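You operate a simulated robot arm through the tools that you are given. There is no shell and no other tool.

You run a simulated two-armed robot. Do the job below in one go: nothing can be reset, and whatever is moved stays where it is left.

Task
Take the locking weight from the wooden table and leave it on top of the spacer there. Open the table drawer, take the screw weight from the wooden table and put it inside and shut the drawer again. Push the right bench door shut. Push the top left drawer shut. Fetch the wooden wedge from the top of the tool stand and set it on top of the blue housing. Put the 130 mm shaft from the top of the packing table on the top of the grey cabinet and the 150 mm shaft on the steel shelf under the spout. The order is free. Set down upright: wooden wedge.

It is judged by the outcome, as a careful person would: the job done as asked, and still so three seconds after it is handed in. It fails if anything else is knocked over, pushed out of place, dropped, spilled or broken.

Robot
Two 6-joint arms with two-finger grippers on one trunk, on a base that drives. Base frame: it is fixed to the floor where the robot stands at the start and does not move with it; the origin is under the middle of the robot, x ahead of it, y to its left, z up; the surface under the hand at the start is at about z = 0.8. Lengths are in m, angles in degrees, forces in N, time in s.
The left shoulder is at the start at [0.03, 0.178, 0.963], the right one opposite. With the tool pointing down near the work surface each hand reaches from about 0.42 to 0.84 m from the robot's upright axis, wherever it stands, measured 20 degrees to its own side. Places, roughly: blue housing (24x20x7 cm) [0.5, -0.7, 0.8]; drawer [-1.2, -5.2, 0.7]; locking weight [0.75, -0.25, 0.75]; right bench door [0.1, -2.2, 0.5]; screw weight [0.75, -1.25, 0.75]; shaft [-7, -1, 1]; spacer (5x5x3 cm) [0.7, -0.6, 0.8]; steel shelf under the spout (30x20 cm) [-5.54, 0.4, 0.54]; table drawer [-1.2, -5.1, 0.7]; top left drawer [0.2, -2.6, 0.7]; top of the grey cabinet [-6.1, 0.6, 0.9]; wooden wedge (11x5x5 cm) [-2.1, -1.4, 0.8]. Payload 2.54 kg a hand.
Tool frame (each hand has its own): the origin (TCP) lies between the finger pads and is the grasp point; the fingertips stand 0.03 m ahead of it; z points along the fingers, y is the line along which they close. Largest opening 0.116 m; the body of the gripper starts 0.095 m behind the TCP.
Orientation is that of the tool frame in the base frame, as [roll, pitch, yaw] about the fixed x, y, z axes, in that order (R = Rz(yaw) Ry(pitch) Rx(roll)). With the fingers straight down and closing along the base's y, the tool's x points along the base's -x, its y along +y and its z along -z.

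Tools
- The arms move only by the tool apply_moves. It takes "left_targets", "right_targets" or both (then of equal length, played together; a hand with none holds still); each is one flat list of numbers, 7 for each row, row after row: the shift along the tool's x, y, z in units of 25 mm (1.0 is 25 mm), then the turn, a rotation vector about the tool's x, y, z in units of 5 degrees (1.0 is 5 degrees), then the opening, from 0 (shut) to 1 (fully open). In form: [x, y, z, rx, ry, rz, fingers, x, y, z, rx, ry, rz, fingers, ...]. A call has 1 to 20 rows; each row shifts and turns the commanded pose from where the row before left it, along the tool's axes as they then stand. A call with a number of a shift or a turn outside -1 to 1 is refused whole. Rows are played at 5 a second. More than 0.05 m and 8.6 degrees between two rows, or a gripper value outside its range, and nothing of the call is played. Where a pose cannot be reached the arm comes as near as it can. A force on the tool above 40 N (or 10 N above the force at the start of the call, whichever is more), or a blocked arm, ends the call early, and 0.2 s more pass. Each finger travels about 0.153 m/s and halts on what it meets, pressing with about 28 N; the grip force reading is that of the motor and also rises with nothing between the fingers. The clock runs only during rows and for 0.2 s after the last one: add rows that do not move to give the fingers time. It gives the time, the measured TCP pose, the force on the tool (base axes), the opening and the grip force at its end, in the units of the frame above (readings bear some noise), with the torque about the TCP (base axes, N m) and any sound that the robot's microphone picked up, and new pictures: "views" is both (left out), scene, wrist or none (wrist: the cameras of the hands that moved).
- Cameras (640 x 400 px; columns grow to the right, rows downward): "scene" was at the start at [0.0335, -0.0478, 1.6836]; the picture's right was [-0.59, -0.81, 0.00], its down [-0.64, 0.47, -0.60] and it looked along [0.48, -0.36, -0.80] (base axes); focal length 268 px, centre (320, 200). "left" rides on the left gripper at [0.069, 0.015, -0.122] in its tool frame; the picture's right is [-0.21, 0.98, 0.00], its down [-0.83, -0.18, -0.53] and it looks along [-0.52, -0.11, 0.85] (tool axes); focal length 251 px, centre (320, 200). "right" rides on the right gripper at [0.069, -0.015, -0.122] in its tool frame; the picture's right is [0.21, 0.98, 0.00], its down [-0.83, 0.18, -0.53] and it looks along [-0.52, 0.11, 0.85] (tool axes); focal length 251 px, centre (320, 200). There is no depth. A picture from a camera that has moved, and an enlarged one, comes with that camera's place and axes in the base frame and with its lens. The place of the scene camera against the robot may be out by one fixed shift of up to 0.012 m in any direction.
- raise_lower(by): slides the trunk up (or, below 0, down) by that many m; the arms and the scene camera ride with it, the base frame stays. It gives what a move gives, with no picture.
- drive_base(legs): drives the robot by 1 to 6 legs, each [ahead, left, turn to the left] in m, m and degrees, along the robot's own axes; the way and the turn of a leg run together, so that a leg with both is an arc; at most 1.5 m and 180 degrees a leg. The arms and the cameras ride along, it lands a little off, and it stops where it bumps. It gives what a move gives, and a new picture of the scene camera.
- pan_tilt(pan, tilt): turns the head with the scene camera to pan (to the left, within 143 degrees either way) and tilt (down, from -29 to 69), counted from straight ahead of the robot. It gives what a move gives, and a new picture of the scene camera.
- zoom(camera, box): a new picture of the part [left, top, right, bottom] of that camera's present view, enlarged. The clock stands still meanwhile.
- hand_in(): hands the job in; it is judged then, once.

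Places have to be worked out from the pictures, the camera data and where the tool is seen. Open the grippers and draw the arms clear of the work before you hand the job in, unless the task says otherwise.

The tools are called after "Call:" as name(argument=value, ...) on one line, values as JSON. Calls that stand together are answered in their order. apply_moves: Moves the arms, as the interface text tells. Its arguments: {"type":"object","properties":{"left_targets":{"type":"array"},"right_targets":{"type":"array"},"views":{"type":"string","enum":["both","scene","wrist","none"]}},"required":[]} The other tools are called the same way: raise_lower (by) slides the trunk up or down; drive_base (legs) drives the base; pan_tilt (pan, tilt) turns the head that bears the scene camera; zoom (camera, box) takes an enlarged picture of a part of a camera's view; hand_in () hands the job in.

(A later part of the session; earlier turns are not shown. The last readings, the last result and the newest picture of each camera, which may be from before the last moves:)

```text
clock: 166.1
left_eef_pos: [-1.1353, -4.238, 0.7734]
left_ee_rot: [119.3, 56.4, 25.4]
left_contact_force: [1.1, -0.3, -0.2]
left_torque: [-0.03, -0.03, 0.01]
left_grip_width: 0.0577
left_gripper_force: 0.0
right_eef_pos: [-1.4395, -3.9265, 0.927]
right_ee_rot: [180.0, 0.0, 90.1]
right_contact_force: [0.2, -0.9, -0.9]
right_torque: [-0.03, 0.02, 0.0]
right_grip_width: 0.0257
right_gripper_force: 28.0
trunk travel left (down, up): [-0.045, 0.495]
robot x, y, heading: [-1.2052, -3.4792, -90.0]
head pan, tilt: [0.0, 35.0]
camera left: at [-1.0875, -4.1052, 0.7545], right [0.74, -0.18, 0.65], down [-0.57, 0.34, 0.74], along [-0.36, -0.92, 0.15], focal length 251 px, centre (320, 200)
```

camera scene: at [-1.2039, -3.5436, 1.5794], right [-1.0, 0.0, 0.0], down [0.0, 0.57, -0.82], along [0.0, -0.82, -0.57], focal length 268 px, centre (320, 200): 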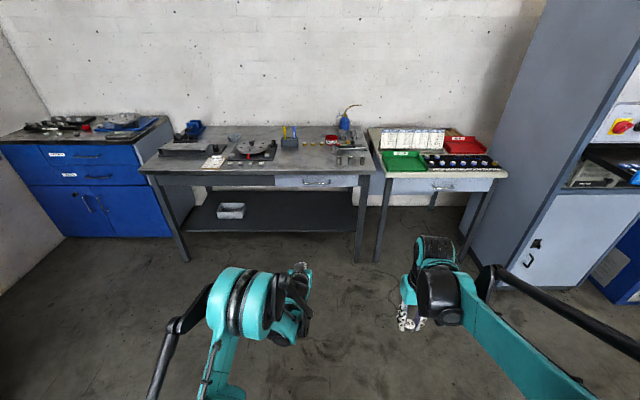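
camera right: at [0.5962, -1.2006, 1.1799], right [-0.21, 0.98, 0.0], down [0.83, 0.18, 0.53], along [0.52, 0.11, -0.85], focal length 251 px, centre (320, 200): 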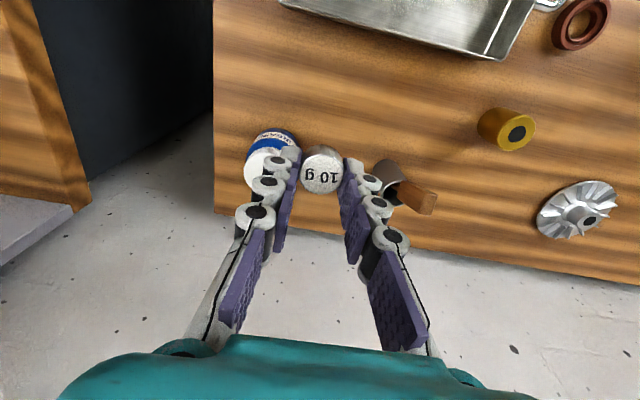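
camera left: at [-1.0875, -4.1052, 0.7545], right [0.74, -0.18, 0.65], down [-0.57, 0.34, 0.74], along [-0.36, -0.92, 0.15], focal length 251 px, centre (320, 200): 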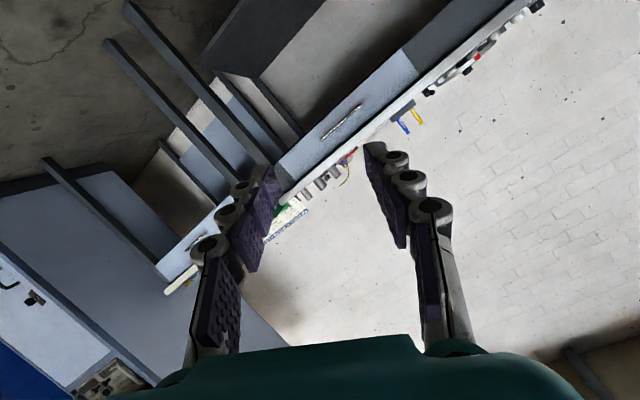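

No reach problem; I complete the roll (60° more).

Call:
apply_moves(left_targets=[0, 0, 0, 0, 0, 1, 0.5, 0, 0, 0, 0, 0, 1, 0.5, 0, 0, 0, 0, 0, 1, 0.5, 0, 0, 0, 0, 0, 1, 0.5, 0, 0, 0, 0, 0, 1, 0.5, 0, 0, 0, 0, 0, 1, 0.5, 0, 0, 0, 0, 0, 1, 0.5, 0, 0, 0, 0, 0, 1, 0.5, 0, 0, 0, 0, 0, 1, 0.5, 0, 0, 0, 0, 0, 1, 0.5, 0, 0, 0, 0, 0, 1, 0.5, 0, 0, 0, 0, 0, 1, 0.5, 0, 0, 0, 0, 0, 0, 0.5], views="both")

Call:
zoom(camera="left", box=[160, 0, 480, 200])

```text
clock: 168.9
left_eef_pos: [-1.1355, -4.2382, 0.7722]
left_ee_rot: [105.7, -0.1, 0.2]
left_contact_force: [-0.7, 0.4, -0.4]
left_torque: [0.0, -0.01, 0.01]
left_grip_width: 0.0582
left_gripper_force: 0.0
right_eef_pos: [-1.4384, -3.9251, 0.9286]
right_ee_rot: [180.0, 0.1, 90.1]
right_contact_force: [-0.2, -0.4, -0.1]
right_torque: [0.0, 0.0, 0.0]
right_grip_width: 0.0259
right_gripper_force: 28.0
trunk travel left (down, up): [-0.045, 0.495]
robot x, y, heading: [-1.2062, -3.4776, -90.3]
head pan, tilt: [0.0, 35.0]
camera scene: at [-1.2039, -3.5436, 1.5795], right [-1.0, 0.0, 0.0], down [0.0, 0.57, -0.82], along [0.0, -0.82, -0.57], focal length 268 px, centre (320, 200)
camera left: at [-1.0664, -4.1235, 0.8192], right [-0.22, -0.27, 0.94], down [-0.83, 0.56, -0.03], along [-0.52, -0.78, -0.34], focal length 251 px, centre (320, 200)
```

scene: 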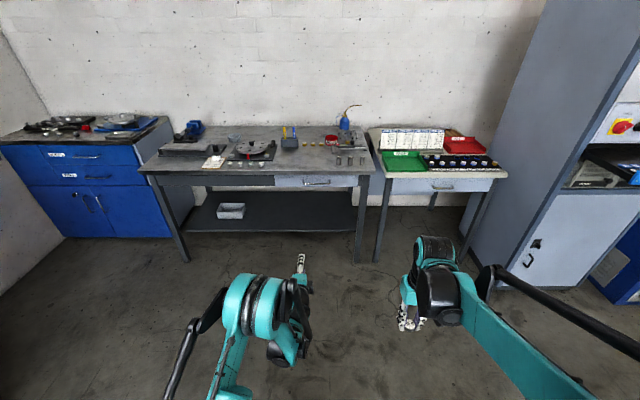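
left: 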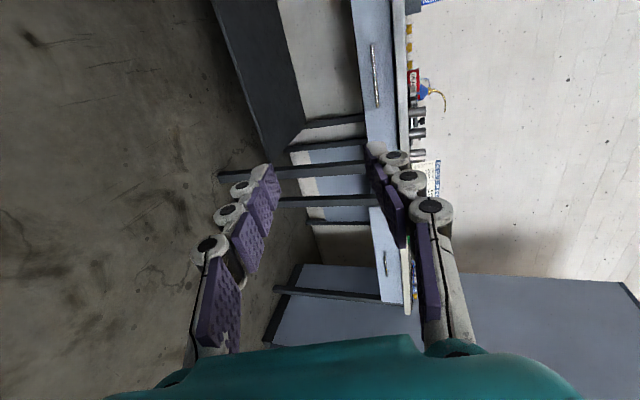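

```text
2.00 times, centred on (320, 100) of left
camera zoom: at [-1.0664, -4.1235, 0.8192], right [-0.22, -0.27, 0.94], down [-0.83, 0.56, -0.03], along [-0.52, -0.78, -0.34], focal length 503 px, centre (320, 400)
```

zoom: 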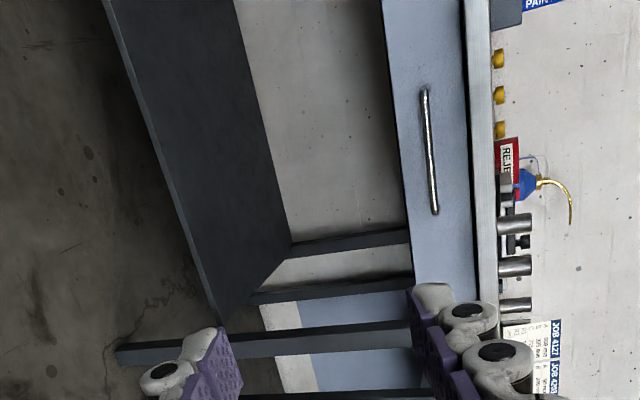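

Hand orientation is right: fingers forward (16° down), closing vertically. Handle estimated at y≈-4.935, z≈0.735, x from -1.10 to -1.26. I drive 0.5 m closer, shift 4.5 cm right, and look again.

Call:
drive_base(legs=[[0.5, -0.045, 0]])

Call:
apply_moves(left_targets=[0, 0, 0, 0, 0, 0, 0.5], views="wrist")

Call:
zoom(camera="left", box=[220, 0, 460, 200])

Call:
zoom(camera="scene", box=[200, 100, 440, 250])

```text
clock: 171.9
left_eef_pos: [-1.1818, -4.7393, 0.7717]
left_ee_rot: [105.8, 0.0, 0.0]
left_contact_force: [0.6, -0.3, 0.3]
left_torque: [0.0, -0.01, 0.0]
left_grip_width: 0.0579
left_gripper_force: 0.0
right_eef_pos: [-1.4835, -4.427, 0.9271]
right_ee_rot: [-180.0, -0.1, 90.0]
right_contact_force: [0.3, -1.0, -0.8]
right_torque: [0.01, -0.04, 0.03]
right_grip_width: 0.0256
right_gripper_force: 28.0
trunk travel left (down, up): [-0.045, 0.495]
robot x, y, heading: [-1.2477, -3.9813, -90.0]
head pan, tilt: [0.0, 35.0]
camera scene: at [-1.248, -4.0449, 1.5794], right [-1.0, 0.0, 0.0], down [0.0, 0.57, -0.82], along [0.0, -0.82, -0.57], focal length 268 px, centre (320, 200)
```

scene: 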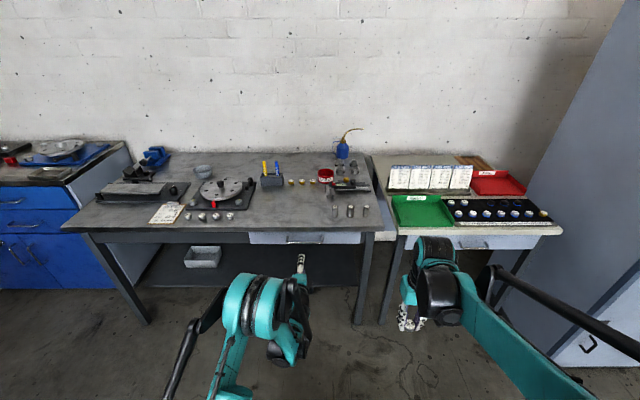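

```text
clock: 172.3
left_eef_pos: [-1.1807, -4.7395, 0.7708]
left_ee_rot: [105.7, -0.2, 0.0]
left_contact_force: [-0.2, -0.3, 0.4]
left_torque: [-0.02, 0.0, 0.0]
left_grip_width: 0.058
left_gripper_force: 0.1
right_eef_pos: [-1.4832, -4.4261, 0.9282]
right_ee_rot: [-180.0, 0.1, 90.0]
right_contact_force: [-0.1, -0.7, -0.3]
right_torque: [0.03, 0.01, 0.0]
right_grip_width: 0.0255
right_gripper_force: 28.1
trunk travel left (down, up): [-0.045, 0.495]
robot x, y, heading: [-1.2523, -3.9814, -90.0]
head pan, tilt: [0.0, 35.0]
camera left: at [-1.1118, -4.6244, 0.8191], right [-0.22, -0.27, 0.94], down [-0.83, 0.56, -0.03], along [-0.52, -0.78, -0.34], focal length 251 px, centre (320, 200)
```

left: 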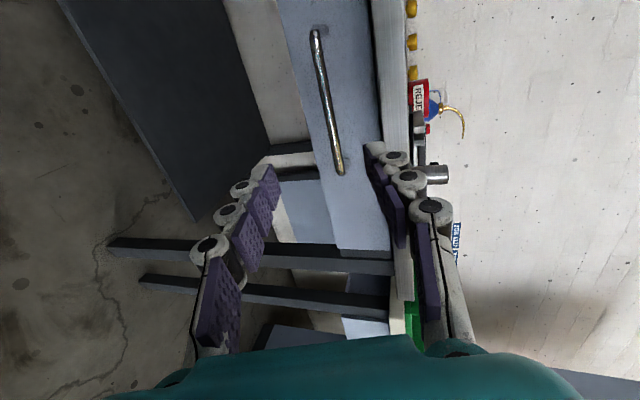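

```text
2.00 times, centred on (340, 100) of left
camera zoom: at [-1.1118, -4.6244, 0.8191], right [-0.22, -0.27, 0.94], down [-0.83, 0.56, -0.03], along [-0.52, -0.78, -0.34], focal length 503 px, centre (280, 400)
```

zoom: 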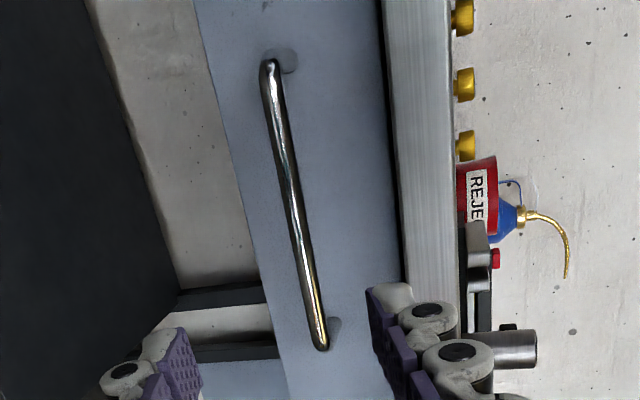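

```text
2.67 times, centred on (320, 175) of scene
camera zoom: at [-1.248, -4.0443, 1.5795], right [-1.0, 0.0, 0.0], down [0.0, 0.57, -0.82], along [0.0, -0.82, -0.57], focal length 715 px, centre (320, 267)
```

zoom: 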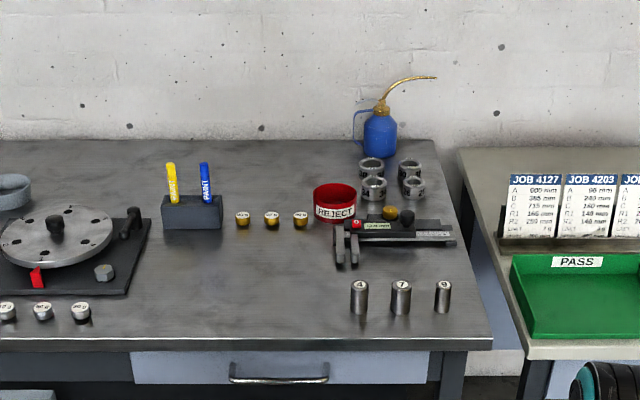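

Refined: bar at y≈-4.90, z≈0.737, centre x≈-1.178. I advance the left hand most of the way with a 46 mm opening and check alignment.

Call:
apply_moves(left_targets=[0.1, 0.1, 0.9, 0, 0, 0, 0.4, 0, 0.1, 0.9, 0, 0, 0, 0.4, 0, 0.1, 0.9, 0, 0, 0, 0.4, 0, 0.1, 0.9, 0, 0, 0, 0.4, 0, 0, 0, 0, 0, 0, 0.4], views="wrist")

Call:
zoom(camera="left", box=[220, 60, 460, 260])

```text
clock: 173.5
left_eef_pos: [-1.1785, -4.8284, 0.7576]
left_ee_rot: [105.7, 0.0, 0.1]
left_contact_force: [0.2, 0.2, 0.1]
left_torque: [-0.01, 0.02, 0.0]
left_grip_width: 0.0466
left_gripper_force: 0.0
right_eef_pos: [-1.4828, -4.4271, 0.9279]
right_ee_rot: [179.9, 0.0, 90.1]
right_contact_force: [-0.4, 0.0, -0.2]
right_torque: [0.0, 0.0, -0.01]
right_grip_width: 0.0253
right_gripper_force: 28.1
trunk travel left (down, up): [-0.045, 0.495]
robot x, y, heading: [-1.2534, -3.9815, -90.2]
head pan, tilt: [0.0, 35.0]
camera left: at [-1.1095, -4.7139, 0.8042], right [-0.22, -0.27, 0.94], down [-0.83, 0.56, -0.03], along [-0.52, -0.78, -0.34], focal length 251 px, centre (320, 200)
```

left: 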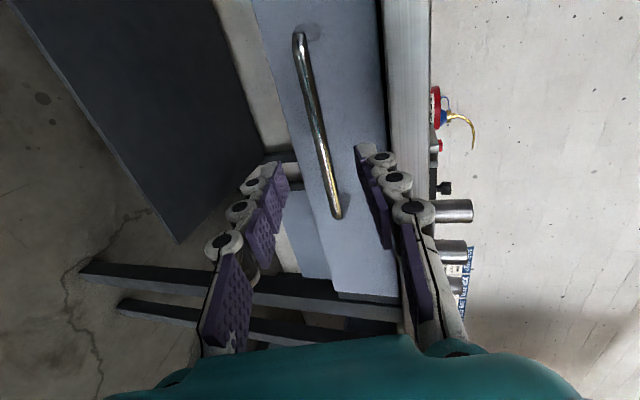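

```text
2.00 times, centred on (340, 160) of left
camera zoom: at [-1.1095, -4.7139, 0.8042], right [-0.22, -0.27, 0.94], down [-0.83, 0.56, -0.03], along [-0.52, -0.78, -0.34], focal length 503 px, centre (280, 280)
```

zoom: 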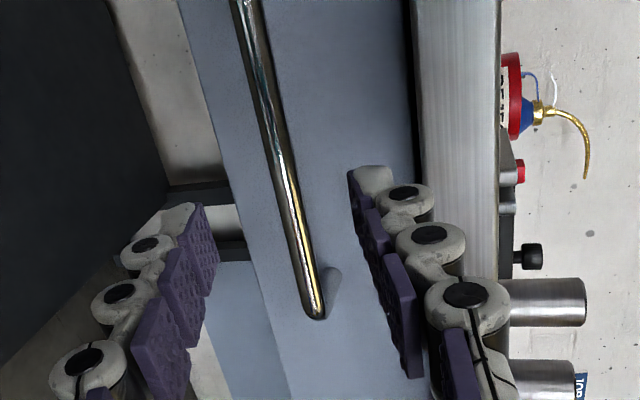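

The bar lies right on the predicted line. I advance ~6 cm along the tool axis so the fingers straddle the bar.

Call:
apply_moves(left_targets=[0, 0, 0.8, 0, 0, 0, 0.4, 0, 0, 0.8, 0, 0, 0, 0.4, 0, 0, 0.8, 0, 0, 0, 0.4, 0, 0, 0, 0, 0, 0, 0.4], views="wrist")

Call:
zoom(camera="left", box=[220, 60, 460, 260])

```text
clock: 174.5
left_eef_pos: [-1.1776, -4.8854, 0.7411]
left_ee_rot: [105.8, -0.1, 0.0]
left_contact_force: [0.3, 0.5, 0.0]
left_torque: [-0.01, 0.0, 0.01]
left_grip_width: 0.0464
left_gripper_force: 0.1
right_eef_pos: [-1.4841, -4.4269, 0.9267]
right_ee_rot: [180.0, -0.1, 90.0]
right_contact_force: [-0.1, -0.7, 0.5]
right_torque: [-0.01, 0.01, -0.03]
right_grip_width: 0.0256
right_gripper_force: 27.9
trunk travel left (down, up): [-0.045, 0.495]
robot x, y, heading: [-1.2522, -3.9807, -90.0]
head pan, tilt: [0.0, 35.0]
camera left: at [-1.1086, -4.7712, 0.7885], right [-0.21, -0.26, 0.94], down [-0.83, 0.56, -0.03], along [-0.52, -0.78, -0.34], focal length 251 px, centre (320, 200)
```

left: 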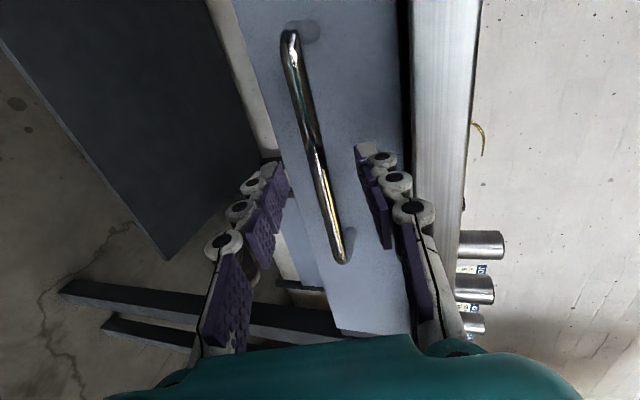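

```text
2.00 times, centred on (340, 160) of left
camera zoom: at [-1.1086, -4.7712, 0.7885], right [-0.21, -0.26, 0.94], down [-0.83, 0.56, -0.03], along [-0.52, -0.78, -0.34], focal length 503 px, centre (280, 280)
```

zoom: 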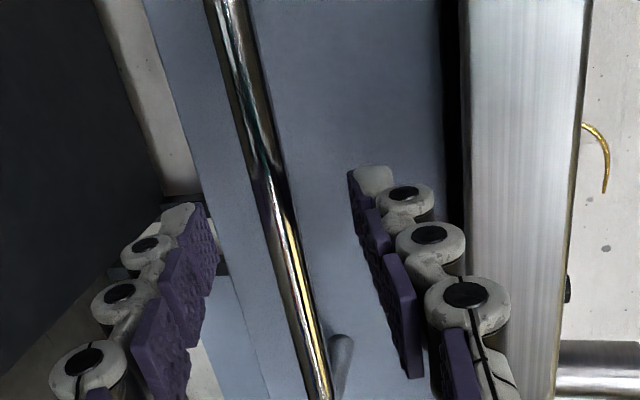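

Bar is centred between the fingers. Closing the left gripper on it.

Call:
apply_moves(left_targets=[0, 0, 0, 0, 0, 0, 0.25, 0, 0, 0, 0, 0, 0, 0.12, 0, 0, 0, 0, 0, 0, 0.05, 0, 0, 0, 0, 0, 0, 0, 0, 0, 0, 0, 0, 0, 0], views="wrist")

```text
clock: 175.7
left_eef_pos: [-1.1778, -4.8852, 0.7412]
left_ee_rot: [105.7, 0.0, -0.1]
left_contact_force: [-0.2, -0.2, 4.9]
left_torque: [-0.09, 0.21, 0.0]
left_grip_width: 0.0111
left_gripper_force: 38.0
right_eef_pos: [-1.4827, -4.4259, 0.9298]
right_ee_rot: [179.9, 0.0, 90.0]
right_contact_force: [-0.5, 0.6, -0.1]
right_torque: [0.0, -0.01, 0.02]
right_grip_width: 0.0255
right_gripper_force: 28.6
trunk travel left (down, up): [-0.045, 0.495]
robot x, y, heading: [-1.2472, -3.9794, -90.0]
head pan, tilt: [0.0, 35.0]
camera left: at [-1.1086, -4.7708, 0.7888], right [-0.21, -0.26, 0.94], down [-0.83, 0.56, -0.03], along [-0.52, -0.78, -0.34], focal length 251 px, centre (320, 200)
```

left: 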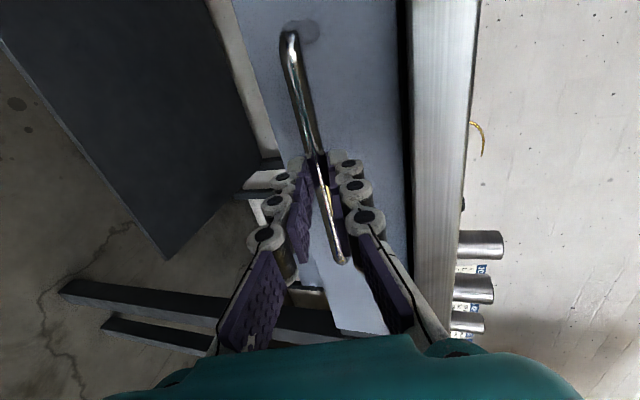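

Gripped (11 mm, 38 N). Now I pull the drawer straight out toward the robot.

Call:
apply_moves(left_targets=[0, -0.15, -0.53, 0, 0, 0, 0, 0, -0.15, -0.53, 0, 0, 0, 0, 0, -0.15, -0.53, 0, 0, 0, 0, 0, -0.15, -0.53, 0, 0, 0, 0, 0, -0.15, -0.53, 0, 0, 0, 0], views="both")

```text
clock: 176.9
left_eef_pos: [-1.1786, -4.8157, 0.7415]
left_ee_rot: [105.6, 0.0, 0.1]
left_contact_force: [4.8, 0.5, 13.5]
left_torque: [-0.31, -0.03, 0.5]
left_grip_width: 0.0114
left_gripper_force: 38.8
right_eef_pos: [-1.4834, -4.4251, 0.9294]
right_ee_rot: [-179.9, 0.1, 90.1]
right_contact_force: [-0.8, -0.5, -0.5]
right_torque: [-0.01, 0.01, 0.01]
right_grip_width: 0.0257
right_gripper_force: 27.6
trunk travel left (down, up): [-0.045, 0.495]
robot x, y, heading: [-1.2519, -3.981, -89.9]
head pan, tilt: [0.0, 35.0]
camera scene: at [-1.2476, -4.0421, 1.5796], right [-1.0, 0.0, 0.0], down [0.0, 0.57, -0.82], along [0.0, -0.82, -0.57], focal length 268 px, centre (320, 200)
camera left: at [-1.1088, -4.7015, 0.7887], right [-0.21, -0.26, 0.94], down [-0.83, 0.56, -0.03], along [-0.52, -0.78, -0.34], focal length 251 px, centre (320, 200)
```

scene: 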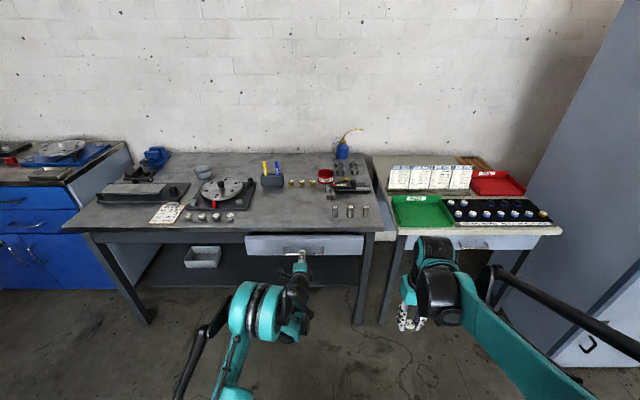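
left: 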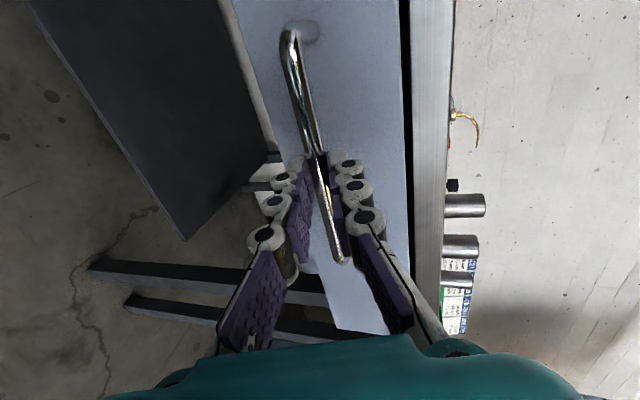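

Drawer is coming out. I continue pulling another ~11 cm.

Call:
apply_moves(left_targets=[0, -0.13, -0.6, 0, 0, 0, 0, 0, -0.15, -0.6, 0, 0, 0, 0, 0, -0.17, -0.6, 0, 0, 0, 0, 0, -0.17, -0.6, 0, 0, 0, 0, 0, -0.17, -0.6, 0, 0, 0, 0, 0, -0.17, -0.6, 0, 0, 0, 0, 0, -0.17, -0.6, 0, 0, 0, 0], views="both")

Call:
zoom(camera="scene", box=[200, 160, 440, 310])

```text
clock: 178.4
left_eef_pos: [-1.1786, -4.7383, 0.7413]
left_ee_rot: [106.7, 0.0, 0.9]
left_contact_force: [-1.1, 1.6, -28.4]
left_torque: [0.66, -0.2, 1.13]
left_grip_width: 0.0112
left_gripper_force: 37.9
left hand out of reach, approached as far as the arm can: row 6, 7
right_eef_pos: [-1.4837, -4.4275, 0.926]
right_ee_rot: [180.0, -0.1, 89.9]
right_contact_force: [-0.2, 0.7, -0.1]
right_torque: [-0.01, -0.02, 0.0]
right_grip_width: 0.0255
right_gripper_force: 28.4
trunk travel left (down, up): [-0.045, 0.495]
robot x, y, heading: [-1.2509, -3.9789, -89.9]
head pan, tilt: [0.0, 35.0]
stopped in row 7 (left hand): the force on the tool passed its limit at 46 N (the readings are from after the stop); the commanded pose is now the measured one
camera scene: at [-1.2481, -4.047, 1.579], right [-1.0, 0.0, 0.0], down [0.0, 0.58, -0.82], along [0.0, -0.82, -0.58], focal length 268 px, centre (320, 200)
camera left: at [-1.1107, -4.6224, 0.7914], right [-0.21, -0.28, 0.94], down [-0.83, 0.55, -0.02], along [-0.51, -0.78, -0.35], focal length 251 px, centre (320, 200)
```

scene: 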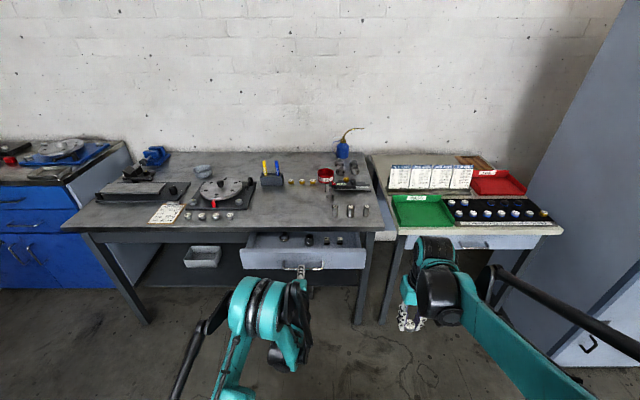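
left: 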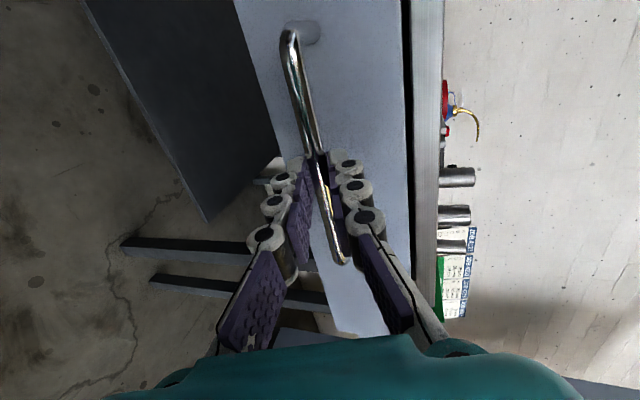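

```text
2.67 times, centred on (320, 235) of scene
camera zoom: at [-1.2481, -4.047, 1.579], right [-1.0, 0.0, 0.0], down [0.0, 0.58, -0.82], along [0.0, -0.82, -0.58], focal length 715 px, centre (320, 107)
```

zoom: 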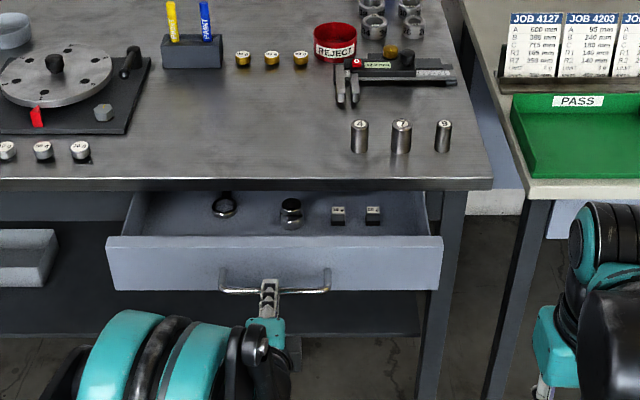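

The drawer is open ~15 cm with some items inside; the arm ran out of range. I hold, check forces, then pull the rest by backing the base slightly.

Call:
apply_moves(left_targets=[0, 0, 0, 0, 0, 0, 0, 0, 0, 0, 0, 0, 0, 0], views="none")

```text
clock: 179.0
left_eef_pos: [-1.1784, -4.7378, 0.7421]
left_ee_rot: [106.7, -0.1, 0.7]
left_contact_force: [1.2, 0.4, -37.3]
left_torque: [0.86, 0.12, -0.13]
left_grip_width: 0.0113
left_gripper_force: 38.1
right_eef_pos: [-1.4816, -4.4296, 0.9266]
right_ee_rot: [-179.9, -0.2, 90.1]
right_contact_force: [-0.2, -0.2, -0.7]
right_torque: [-0.01, -0.01, 0.0]
right_grip_width: 0.0255
right_gripper_force: 27.7
trunk travel left (down, up): [-0.045, 0.495]
robot x, y, heading: [-1.2517, -3.9804, -89.9]
head pan, tilt: [0.0, 35.0]
```

The tool is pulling up on the handle (37 N); I lower the commanded pose a few millimetres to relax it.

Call:
apply_moves(left_targets=[0, -0.06, 0.02, 0, 0, 0, 0, 0, -0.06, 0.02, 0, 0, 0, 0, 0, 0, 0, 0, 0, 0, 0], views="none")

```text
clock: 179.8
left_eef_pos: [-1.1775, -4.7381, 0.7423]
left_ee_rot: [106.5, -0.1, 0.7]
left_contact_force: [6.0, -0.6, -17.7]
left_torque: [0.4, -0.12, 0.68]
left_grip_width: 0.011
left_gripper_force: 38.0
right_eef_pos: [-1.4826, -4.4275, 0.9273]
right_ee_rot: [-180.0, -0.1, 90.1]
right_contact_force: [0.0, 0.0, -0.1]
right_torque: [-0.01, 0.0, 0.02]
right_grip_width: 0.0255
right_gripper_force: 27.5
trunk travel left (down, up): [-0.045, 0.495]
robot x, y, heading: [-1.2549, -3.9831, -90.0]
head pan, tilt: [0.0, 35.0]
```

Force halved; one more small adjustment, then back the base by 8 cm to open the drawer further.

Call:
apply_moves(left_targets=[0, -0.08, 0.02, 0, 0, 0, 0, 0, 0, 0, 0, 0, 0, 0], views="none")

Call:
drive_base(legs=[[-0.08, 0, 0]])

Call:
zoom(camera="scene", box=[200, 160, 440, 310])

```text
clock: 180.4
left_eef_pos: [-1.1789, -4.7391, 0.7414]
left_ee_rot: [106.3, -0.2, 0.6]
left_contact_force: [11.0, -1.9, -2.4]
left_torque: [0.02, -0.06, 0.45]
left_grip_width: 0.0111
left_gripper_force: 38.7
right_eef_pos: [-1.4828, -4.4262, 0.9278]
right_ee_rot: [-179.9, 0.1, 89.9]
right_contact_force: [0.2, 0.2, -0.9]
right_torque: [0.01, -0.01, -0.02]
right_grip_width: 0.0255
right_gripper_force: 28.4
trunk travel left (down, up): [-0.045, 0.495]
robot x, y, heading: [-1.2486, -3.9822, -90.2]
head pan, tilt: [0.0, 35.0]
```

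```text
clock: 181.4
left_eef_pos: [-1.1778, -4.6588, 0.7416]
left_ee_rot: [106.2, 0.0, 0.6]
left_contact_force: [17.4, 1.7, 2.9]
left_torque: [-0.1, -0.01, 0.22]
left_grip_width: 0.011
left_gripper_force: 38.2
right_eef_pos: [-1.4838, -4.3463, 0.928]
right_ee_rot: [-179.9, 0.1, 90.0]
right_contact_force: [0.7, -0.3, -0.6]
right_torque: [0.01, -0.03, -0.02]
right_grip_width: 0.0255
right_gripper_force: 27.7
trunk travel left (down, up): [-0.045, 0.495]
robot x, y, heading: [-1.2488, -3.9027, -90.1]
head pan, tilt: [0.0, 35.0]
camera scene: at [-1.246, -3.9638, 1.5796], right [-1.0, 0.0, 0.0], down [0.0, 0.57, -0.82], along [0.0, -0.82, -0.57], focal length 268 px, centre (320, 200)
```

scene: 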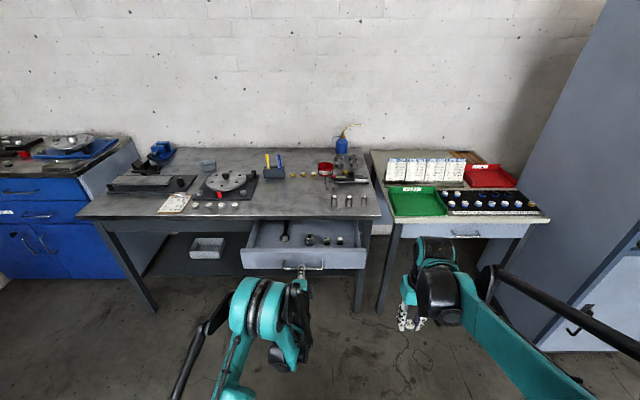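

```text
2.67 times, centred on (320, 235) of scene
camera zoom: at [-1.246, -3.9638, 1.5796], right [-1.0, 0.0, 0.0], down [0.0, 0.57, -0.82], along [0.0, -0.82, -0.57], focal length 715 px, centre (320, 107)
```

zoom: 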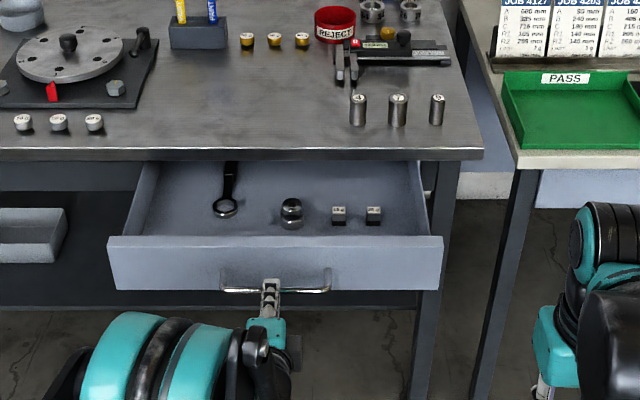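

Drawer is open ~23 cm with free space at its right front. I release the handle, back away, and then raise the left hand out of the way.

Call:
apply_moves(left_targets=[0, 0, 0, 0, 0, 0, 0.2, 0, 0, 0, 0, 0, 0, 0.4, 0, 0, 0, 0, 0, 0, 0.4, 0, 0, 0, 0, 0, 0, 0.4], views="none")

Call:
drive_base(legs=[[-0.15, 0, 0]])

Call:
zoom(camera="scene", box=[200, 160, 440, 310])

```text
clock: 182.4
left_eef_pos: [-1.1788, -4.658, 0.7421]
left_ee_rot: [106.3, 0.0, 0.6]
left_contact_force: [0.7, 0.2, 0.4]
left_torque: [0.0, 0.01, -0.01]
left_grip_width: 0.0463
left_gripper_force: 0.0
right_eef_pos: [-1.4833, -4.3464, 0.9286]
right_ee_rot: [-180.0, 0.0, 90.0]
right_contact_force: [0.5, 0.0, 0.0]
right_torque: [0.01, 0.02, 0.02]
right_grip_width: 0.0255
right_gripper_force: 28.5
trunk travel left (down, up): [-0.045, 0.495]
robot x, y, heading: [-1.2532, -3.8994, -90.3]
head pan, tilt: [0.0, 35.0]
```

```text
clock: 183.8
left_eef_pos: [-1.1797, -4.5065, 0.7426]
left_ee_rot: [106.3, -0.1, 0.5]
left_contact_force: [0.5, -0.3, 0.3]
left_torque: [0.01, 0.0, 0.0]
left_grip_width: 0.0464
left_gripper_force: 0.1
right_eef_pos: [-1.4842, -4.1943, 0.9284]
right_ee_rot: [179.9, 0.1, 89.9]
right_contact_force: [0.2, 0.5, 1.1]
right_torque: [-0.09, 0.0, 0.03]
right_grip_width: 0.0256
right_gripper_force: 27.7
trunk travel left (down, up): [-0.045, 0.495]
robot x, y, heading: [-1.252, -3.7504, -89.9]
head pan, tilt: [0.0, 35.0]
camera scene: at [-1.2477, -3.8118, 1.5796], right [-1.0, 0.0, 0.0], down [0.0, 0.57, -0.82], along [0.0, -0.82, -0.57], focal length 268 px, centre (320, 200)
```

scene: 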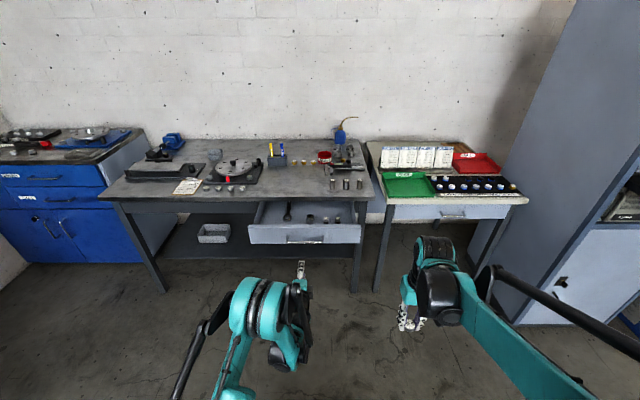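

```text
2.67 times, centred on (320, 235) of scene
camera zoom: at [-1.2477, -3.8118, 1.5796], right [-1.0, 0.0, 0.0], down [0.0, 0.57, -0.82], along [0.0, -0.82, -0.57], focal length 715 px, centre (320, 107)
```

zoom: 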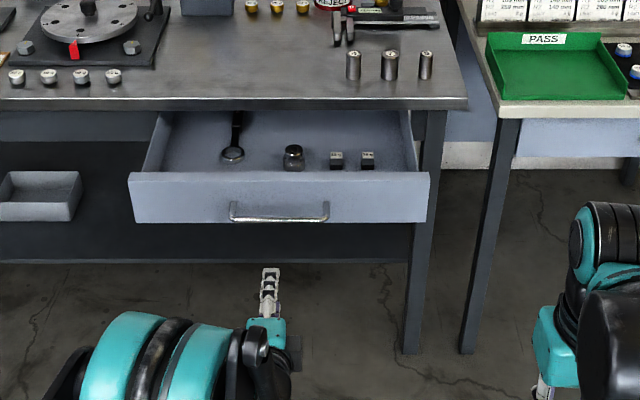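

Drawer stays open. I raise and tuck the left hand (up, left and back) with fingers closed.

Call:
apply_moves(left_targets=[0.68, 0.95, -0.4, 0, 0, 0, 0.2, 0.68, 0.95, -0.4, 0, 0, 0, 0, 0.68, 0.95, -0.5, 0, 0, 0, 0, 0.68, 0.9, -0.6, 0, 0, 0, 0, 0.68, 0.9, -0.7, 0, 0, 0, 0, 0.68, 0.9, -0.8, 0, 0, 0, 0, 0.68, 0.9, -0.8, 0, 0, 0, 0, 0.68, 0.9, -0.8, 0, 0, 0, 0, 0.68, 0.9, -0.8, 0, 0, 0, 0, 0.68, 0.9, -0.8, 0, 0, 0, 0], views="scene")

```text
clock: 186.0
left_eef_pos: [-1.0116, -4.4116, 1.0082]
left_ee_rot: [106.3, -0.1, 0.5]
left_contact_force: [0.9, -0.2, 0.8]
left_torque: [0.03, 0.01, 0.01]
left_grip_width: 0.0
left_gripper_force: 27.9
right_eef_pos: [-1.4833, -4.1938, 0.9292]
right_ee_rot: [180.0, -0.1, 89.9]
right_contact_force: [-0.2, -0.4, 1.1]
right_torque: [0.03, -0.01, 0.0]
right_grip_width: 0.0255
right_gripper_force: 28.4
trunk travel left (down, up): [-0.045, 0.495]
robot x, y, heading: [-1.2535, -3.7495, -90.1]
head pan, tilt: [0.0, 35.0]
camera scene: at [-1.2476, -3.8123, 1.5795], right [-1.0, 0.0, 0.0], down [0.0, 0.57, -0.82], along [0.0, -0.82, -0.57], focal length 268 px, centre (320, 200)
```

scene: 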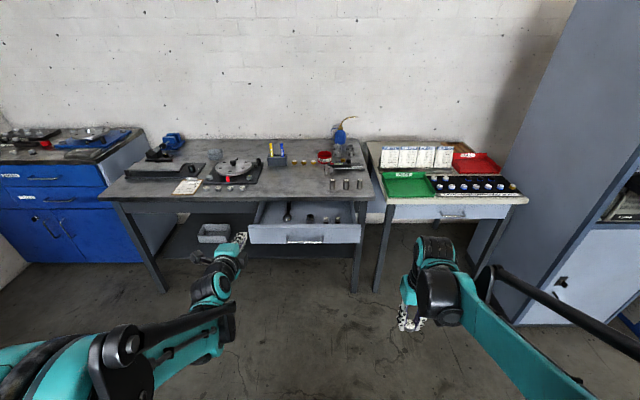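

Left hand is up and clear. I drive 0.33 m ahead so the right hand can reach into the drawer.

Call:
drive_base(legs=[[0.33, 0, 0]])

Call:
pan_tilt(pan=0, tilt=50)

Call:
apply_moves(right_targets=[0, 0, 0, 0, 0, 0, 0.1], views="wrist")

Call:
zoom(camera="scene", box=[220, 140, 420, 265])

```text
clock: 188.2
left_eef_pos: [-1.0097, -4.743, 1.0066]
left_ee_rot: [106.4, -0.1, 0.7]
left_contact_force: [-0.1, -1.2, 0.1]
left_torque: [-0.02, -0.03, 0.01]
left_grip_width: 0.0002
left_gripper_force: 28.6
right_eef_pos: [-1.4823, -4.5273, 0.9286]
right_ee_rot: [-179.9, 0.1, 90.2]
right_contact_force: [-0.2, -1.1, -0.2]
right_torque: [0.02, -0.01, 0.01]
right_grip_width: 0.0256
right_gripper_force: 28.6
trunk travel left (down, up): [-0.045, 0.495]
robot x, y, heading: [-1.2515, -4.0812, -90.1]
head pan, tilt: [0.0, 35.0]
camera scene: at [-1.2474, -4.1447, 1.5794], right [-1.0, 0.0, 0.0], down [0.0, 0.57, -0.82], along [0.0, -0.82, -0.57], focal length 268 px, centre (320, 200)
```

scene: 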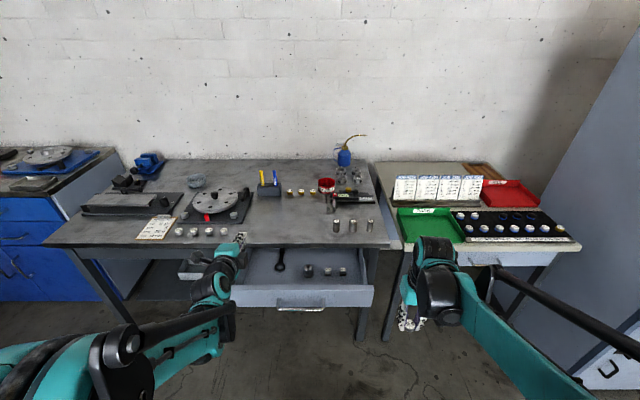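

```text
clock: 189.0
left_eef_pos: [-1.0105, -4.7412, 1.0074]
left_ee_rot: [106.4, 0.0, 0.7]
left_contact_force: [-0.2, 0.1, -0.6]
left_torque: [-0.01, 0.04, 0.0]
left_grip_width: 0.0
left_gripper_force: 27.8
right_eef_pos: [-1.4824, -4.5255, 0.928]
right_ee_rot: [180.0, 0.0, 90.1]
right_contact_force: [0.0, 0.5, 0.6]
right_torque: [0.01, -0.02, 0.01]
right_grip_width: 0.0257
right_gripper_force: 28.0
trunk travel left (down, up): [-0.045, 0.495]
robot x, y, heading: [-1.2519, -4.084, -90.1]
head pan, tilt: [0.0, 50.0]
camera scene: at [-1.2475, -4.1326, 1.5578], right [-1.0, 0.0, 0.0], down [0.0, 0.77, -0.64], along [0.0, -0.64, -0.77], focal length 268 px, centre (320, 200)
```

scene: 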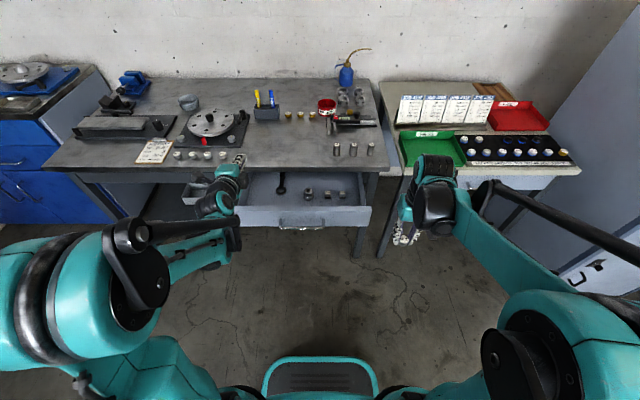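

```text
clock: 189.4
left_eef_pos: [-1.0115, -4.7412, 1.0076]
left_ee_rot: [106.4, 0.0, 0.7]
left_contact_force: [-0.8, -0.7, 0.6]
left_torque: [0.0, 0.03, 0.04]
left_grip_width: 0.0001
left_gripper_force: 28.0
right_eef_pos: [-1.4836, -4.5268, 0.927]
right_ee_rot: [-180.0, 0.0, 90.0]
right_contact_force: [-0.1, 0.1, -1.5]
right_torque: [-0.01, 0.01, 0.03]
right_grip_width: 0.0258
right_gripper_force: 28.5
trunk travel left (down, up): [-0.045, 0.495]
robot x, y, heading: [-1.2542, -4.0835, -89.8]
head pan, tilt: [0.0, 50.0]
camera right: at [-1.497, -4.4571, 1.05], right [0.98, 0.22, 0.0], down [0.18, -0.83, 0.53], along [0.11, -0.52, -0.85], focal length 251 px, centre (320, 200)
```

right: 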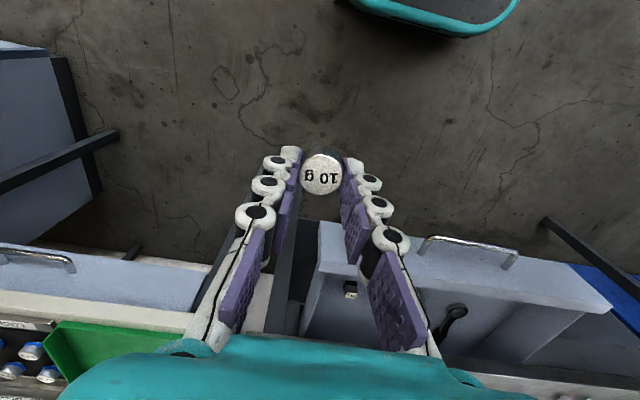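

```text
3.20 times, centred on (320, 202) of scene
camera zoom: at [-1.2475, -4.1325, 1.5578], right [-1.0, 0.0, 0.0], down [0.0, 0.77, -0.64], along [0.0, -0.64, -0.77], focal length 858 px, centre (320, 192)
```

zoom: 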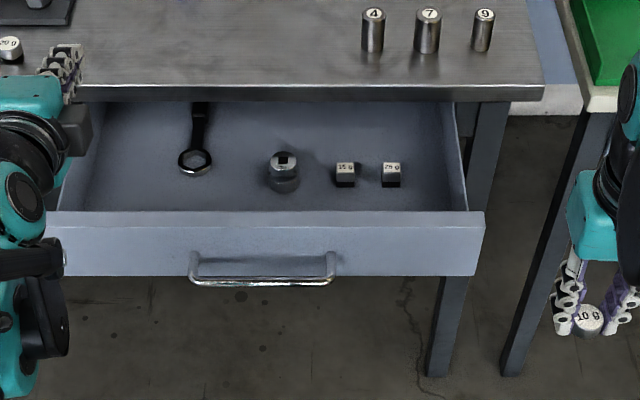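

Free space in the drawer's right front corner: I'll set the weight at about (-1.35,-4.79). Moving the right hand above that spot.

Call:
apply_moves(right_targets=[-0.957, 0.486, 0, 0, 0, 0, 0.1, -0.957, 0.486, 0, 0, 0, 0, 0.1, -0.957, 0.486, 0, 0, 0, 0, 0.1, -0.957, 0.486, 0, 0, 0, 0, 0.1, -0.957, 0.486, 0, 0, 0, 0, 0.1, -0.957, 0.486, 0, 0, 0, 0, 0.1, -0.957, 0.486, 0, 0, 0, 0, 0.1, -0.957, 0.486, 0, 0, 0, 0, 0.1, -0.957, 0.486, 0, 0, 0, 0, 0.1, -0.957, 0.486, 0, 0, 0, 0, 0.1, -0.957, 0.486, 0, 0, 0, 0, 0.1, 0, 0, 0, 0, 0, 0, 0.1], views="both")

Call:
zoom(camera="scene", box=[220, 140, 420, 265])

```text
clock: 192.0
left_eef_pos: [-1.0105, -4.7421, 1.0082]
left_ee_rot: [106.3, -0.1, 0.6]
left_contact_force: [0.5, 0.6, 0.0]
left_torque: [0.0, 0.0, 0.0]
left_grip_width: 0.0001
left_gripper_force: 28.0
right_eef_pos: [-1.3486, -4.7883, 0.9298]
right_ee_rot: [180.0, -0.1, 90.1]
right_contact_force: [-0.8, 0.0, -0.7]
right_torque: [-0.03, 0.0, -0.01]
right_grip_width: 0.0258
right_gripper_force: 27.9
trunk travel left (down, up): [-0.045, 0.495]
robot x, y, heading: [-1.2539, -4.0807, -89.9]
head pan, tilt: [0.0, 50.0]
camera scene: at [-1.2475, -4.1322, 1.5578], right [-1.0, 0.0, 0.0], down [0.0, 0.77, -0.64], along [0.0, -0.64, -0.77], focal length 268 px, centre (320, 200)
camera right: at [-1.363, -4.7195, 1.0506], right [0.98, 0.22, 0.0], down [0.18, -0.83, 0.53], along [0.11, -0.52, -0.85], focal length 251 px, centre (320, 200)
```

scene: 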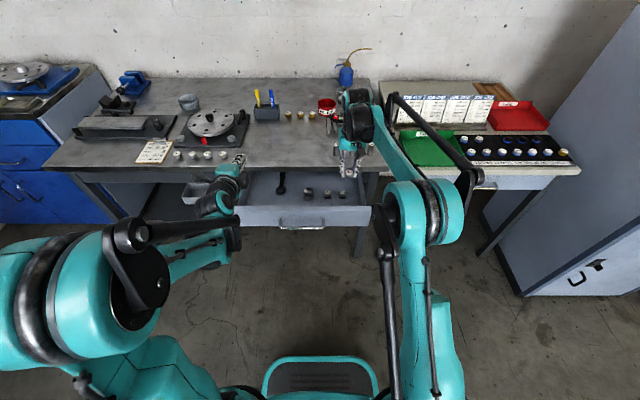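
right: 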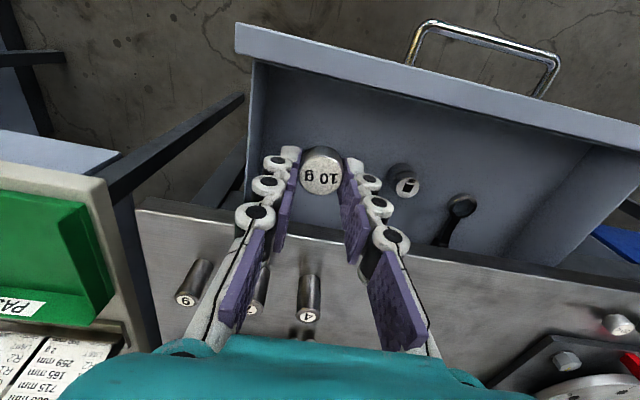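

```text
3.20 times, centred on (320, 202) of scene
camera zoom: at [-1.2475, -4.1322, 1.5578], right [-1.0, 0.0, 0.0], down [0.0, 0.77, -0.64], along [0.0, -0.64, -0.77], focal length 858 px, centre (320, 192)
```

zoom: 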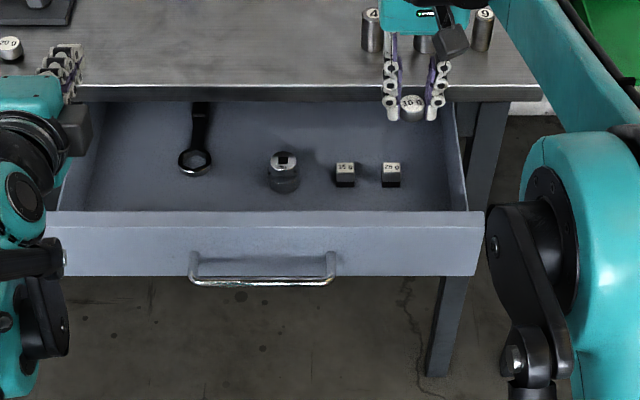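

I shift slightly further from the small cubes and descend into the drawer to z≈0.80, then check.

Call:
apply_moves(right_targets=[0.25, -0.4, 0, 0, 0, 0, 0.1, 0, 0, 0.9, 0, 0, 0, 0.1, 0, 0, 0.9, 0, 0, 0, 0.1, 0, 0, 0.9, 0, 0, 0, 0.1, 0, 0, 0.9, 0, 0, 0, 0.1, 0, 0, 0.9, 0, 0, 0, 0.1, 0, 0, 0.6, 0, 0, 0, 0.1, 0, 0, 0, 0, 0, 0, 0.1], views="both")

Call:
zoom(camera="scene", box=[220, 140, 420, 265])

```text
clock: 193.8
left_eef_pos: [-1.0088, -4.7415, 1.0076]
left_ee_rot: [106.4, -0.1, 0.8]
left_contact_force: [-0.2, -0.6, -0.5]
left_torque: [0.0, 0.05, -0.01]
left_grip_width: 0.0
left_gripper_force: 27.8
right_eef_pos: [-1.3571, -4.7835, 0.8004]
right_ee_rot: [180.0, 0.0, 90.1]
right_contact_force: [0.6, -0.2, 0.4]
right_torque: [-0.01, -0.01, -0.01]
right_grip_width: 0.0253
right_gripper_force: 28.2
trunk travel left (down, up): [-0.045, 0.495]
robot x, y, heading: [-1.2473, -4.0828, -90.2]
head pan, tilt: [0.0, 50.0]
camera scene: at [-1.2474, -4.1325, 1.5578], right [-1.0, 0.0, 0.0], down [0.0, 0.77, -0.64], along [0.0, -0.64, -0.77], focal length 268 px, centre (320, 200)
camera right: at [-1.3725, -4.714, 0.9221], right [0.98, 0.22, 0.0], down [0.18, -0.83, 0.53], along [0.11, -0.52, -0.85], focal length 251 px, centre (320, 200)
```

scene: 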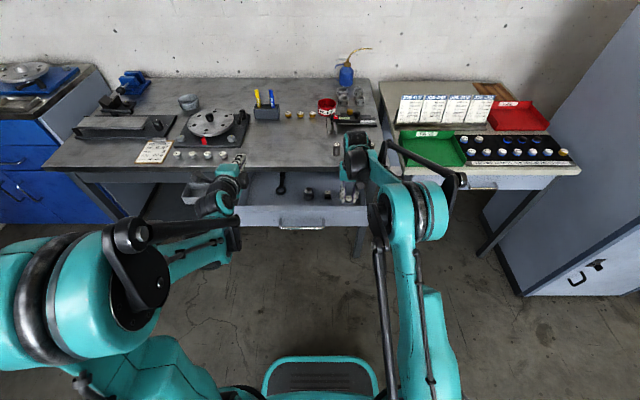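
right: 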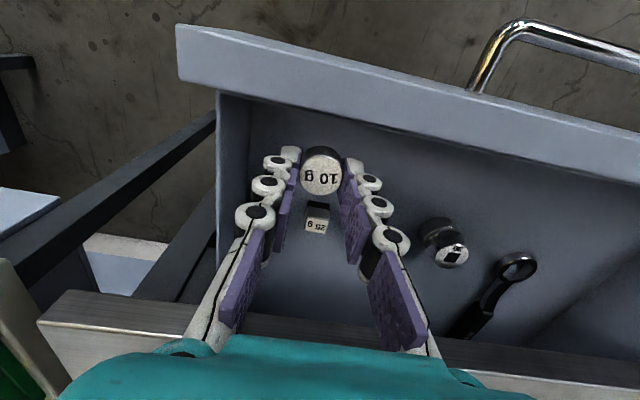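

```text
3.20 times, centred on (320, 202) of scene
camera zoom: at [-1.2474, -4.1325, 1.5578], right [-1.0, 0.0, 0.0], down [0.0, 0.77, -0.64], along [0.0, -0.64, -0.77], focal length 858 px, centre (320, 192)
```

zoom: 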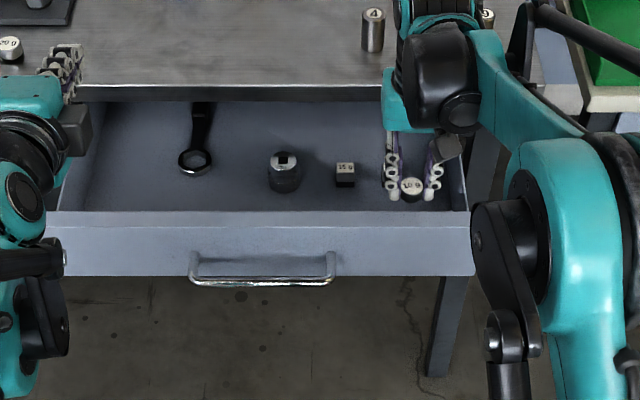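

Clearance to the cube is ~5 cm. I go down further toward the drawer floor.

Call:
apply_moves(right_targets=[0, 0, 0.5, 0, 0, 0, 0.1, 0, 0, 0.5, 0, 0, 0, 0.1, 0, 0, 0.2, 0, 0, 0, 0.1, 0, 0, 0.1, 0, 0, 0, 0.1, 0, 0, 0, 0, 0, 0, 0.1], views="none")

```text
clock: 195.0
left_eef_pos: [-1.0103, -4.7429, 1.0079]
left_ee_rot: [106.3, -0.2, 0.8]
left_contact_force: [-0.8, 0.6, -0.1]
left_torque: [0.02, 0.03, 0.01]
left_grip_width: 0.0001
left_gripper_force: 27.7
right_eef_pos: [-1.3571, -4.784, 0.7683]
right_ee_rot: [179.9, 0.0, 90.1]
right_contact_force: [0.0, -0.4, -0.8]
right_torque: [0.01, -0.01, -0.01]
right_grip_width: 0.0256
right_gripper_force: 27.9
trunk travel left (down, up): [-0.045, 0.495]
robot x, y, heading: [-1.2494, -4.084, -89.8]
head pan, tilt: [0.0, 50.0]
```

Call:
apply_moves(right_targets=[0, 0, 0.08, 0, 0, 0, 0.1, 0, 0, 0.08, 0, 0, 0, 0.1, 0, 0, 0.08, 0, 0, 0, 0.1, 0, 0, 0, 0, 0, 0, 0.1], views="none")

```text
clock: 196.0
left_eef_pos: [-1.0091, -4.7425, 1.0076]
left_ee_rot: [106.4, -0.1, 0.7]
left_contact_force: [-1.0, -0.7, 0.4]
left_torque: [-0.01, 0.03, 0.04]
left_grip_width: 0.0002
left_gripper_force: 27.9
right_eef_pos: [-1.3576, -4.7837, 0.7621]
right_ee_rot: [180.0, 0.0, 90.1]
right_contact_force: [0.3, -0.5, 0.2]
right_torque: [0.01, 0.01, -0.01]
right_grip_width: 0.0255
right_gripper_force: 28.1
trunk travel left (down, up): [-0.045, 0.495]
robot x, y, heading: [-1.25, -4.0801, -89.9]
head pan, tilt: [0.0, 50.0]
```

Still free at z=0.762; continuing down in 2 mm steps.

Call:
apply_moves(right_targets=[0, 0, 0.08, 0, 0, 0, 0.1, 0, 0, 0.08, 0, 0, 0, 0.1, 0, 0, 0.08, 0, 0, 0, 0.1, 0, 0, 0, 0, 0, 0, 0.1], views="none")

```text
clock: 197.0
left_eef_pos: [-1.0087, -4.7423, 1.0076]
left_ee_rot: [106.4, -0.1, 0.7]
left_contact_force: [0.3, 0.7, -0.1]
left_torque: [0.05, -0.02, 0.02]
left_grip_width: 0.0
left_gripper_force: 27.8
right_eef_pos: [-1.3575, -4.7825, 0.7553]
right_ee_rot: [180.0, -0.1, 90.0]
right_contact_force: [-0.8, 0.1, -0.4]
right_torque: [0.0, -0.02, -0.03]
right_grip_width: 0.0254
right_gripper_force: 27.9
trunk travel left (down, up): [-0.045, 0.495]
robot x, y, heading: [-1.2516, -4.0831, -90.0]
head pan, tilt: [0.0, 50.0]
```

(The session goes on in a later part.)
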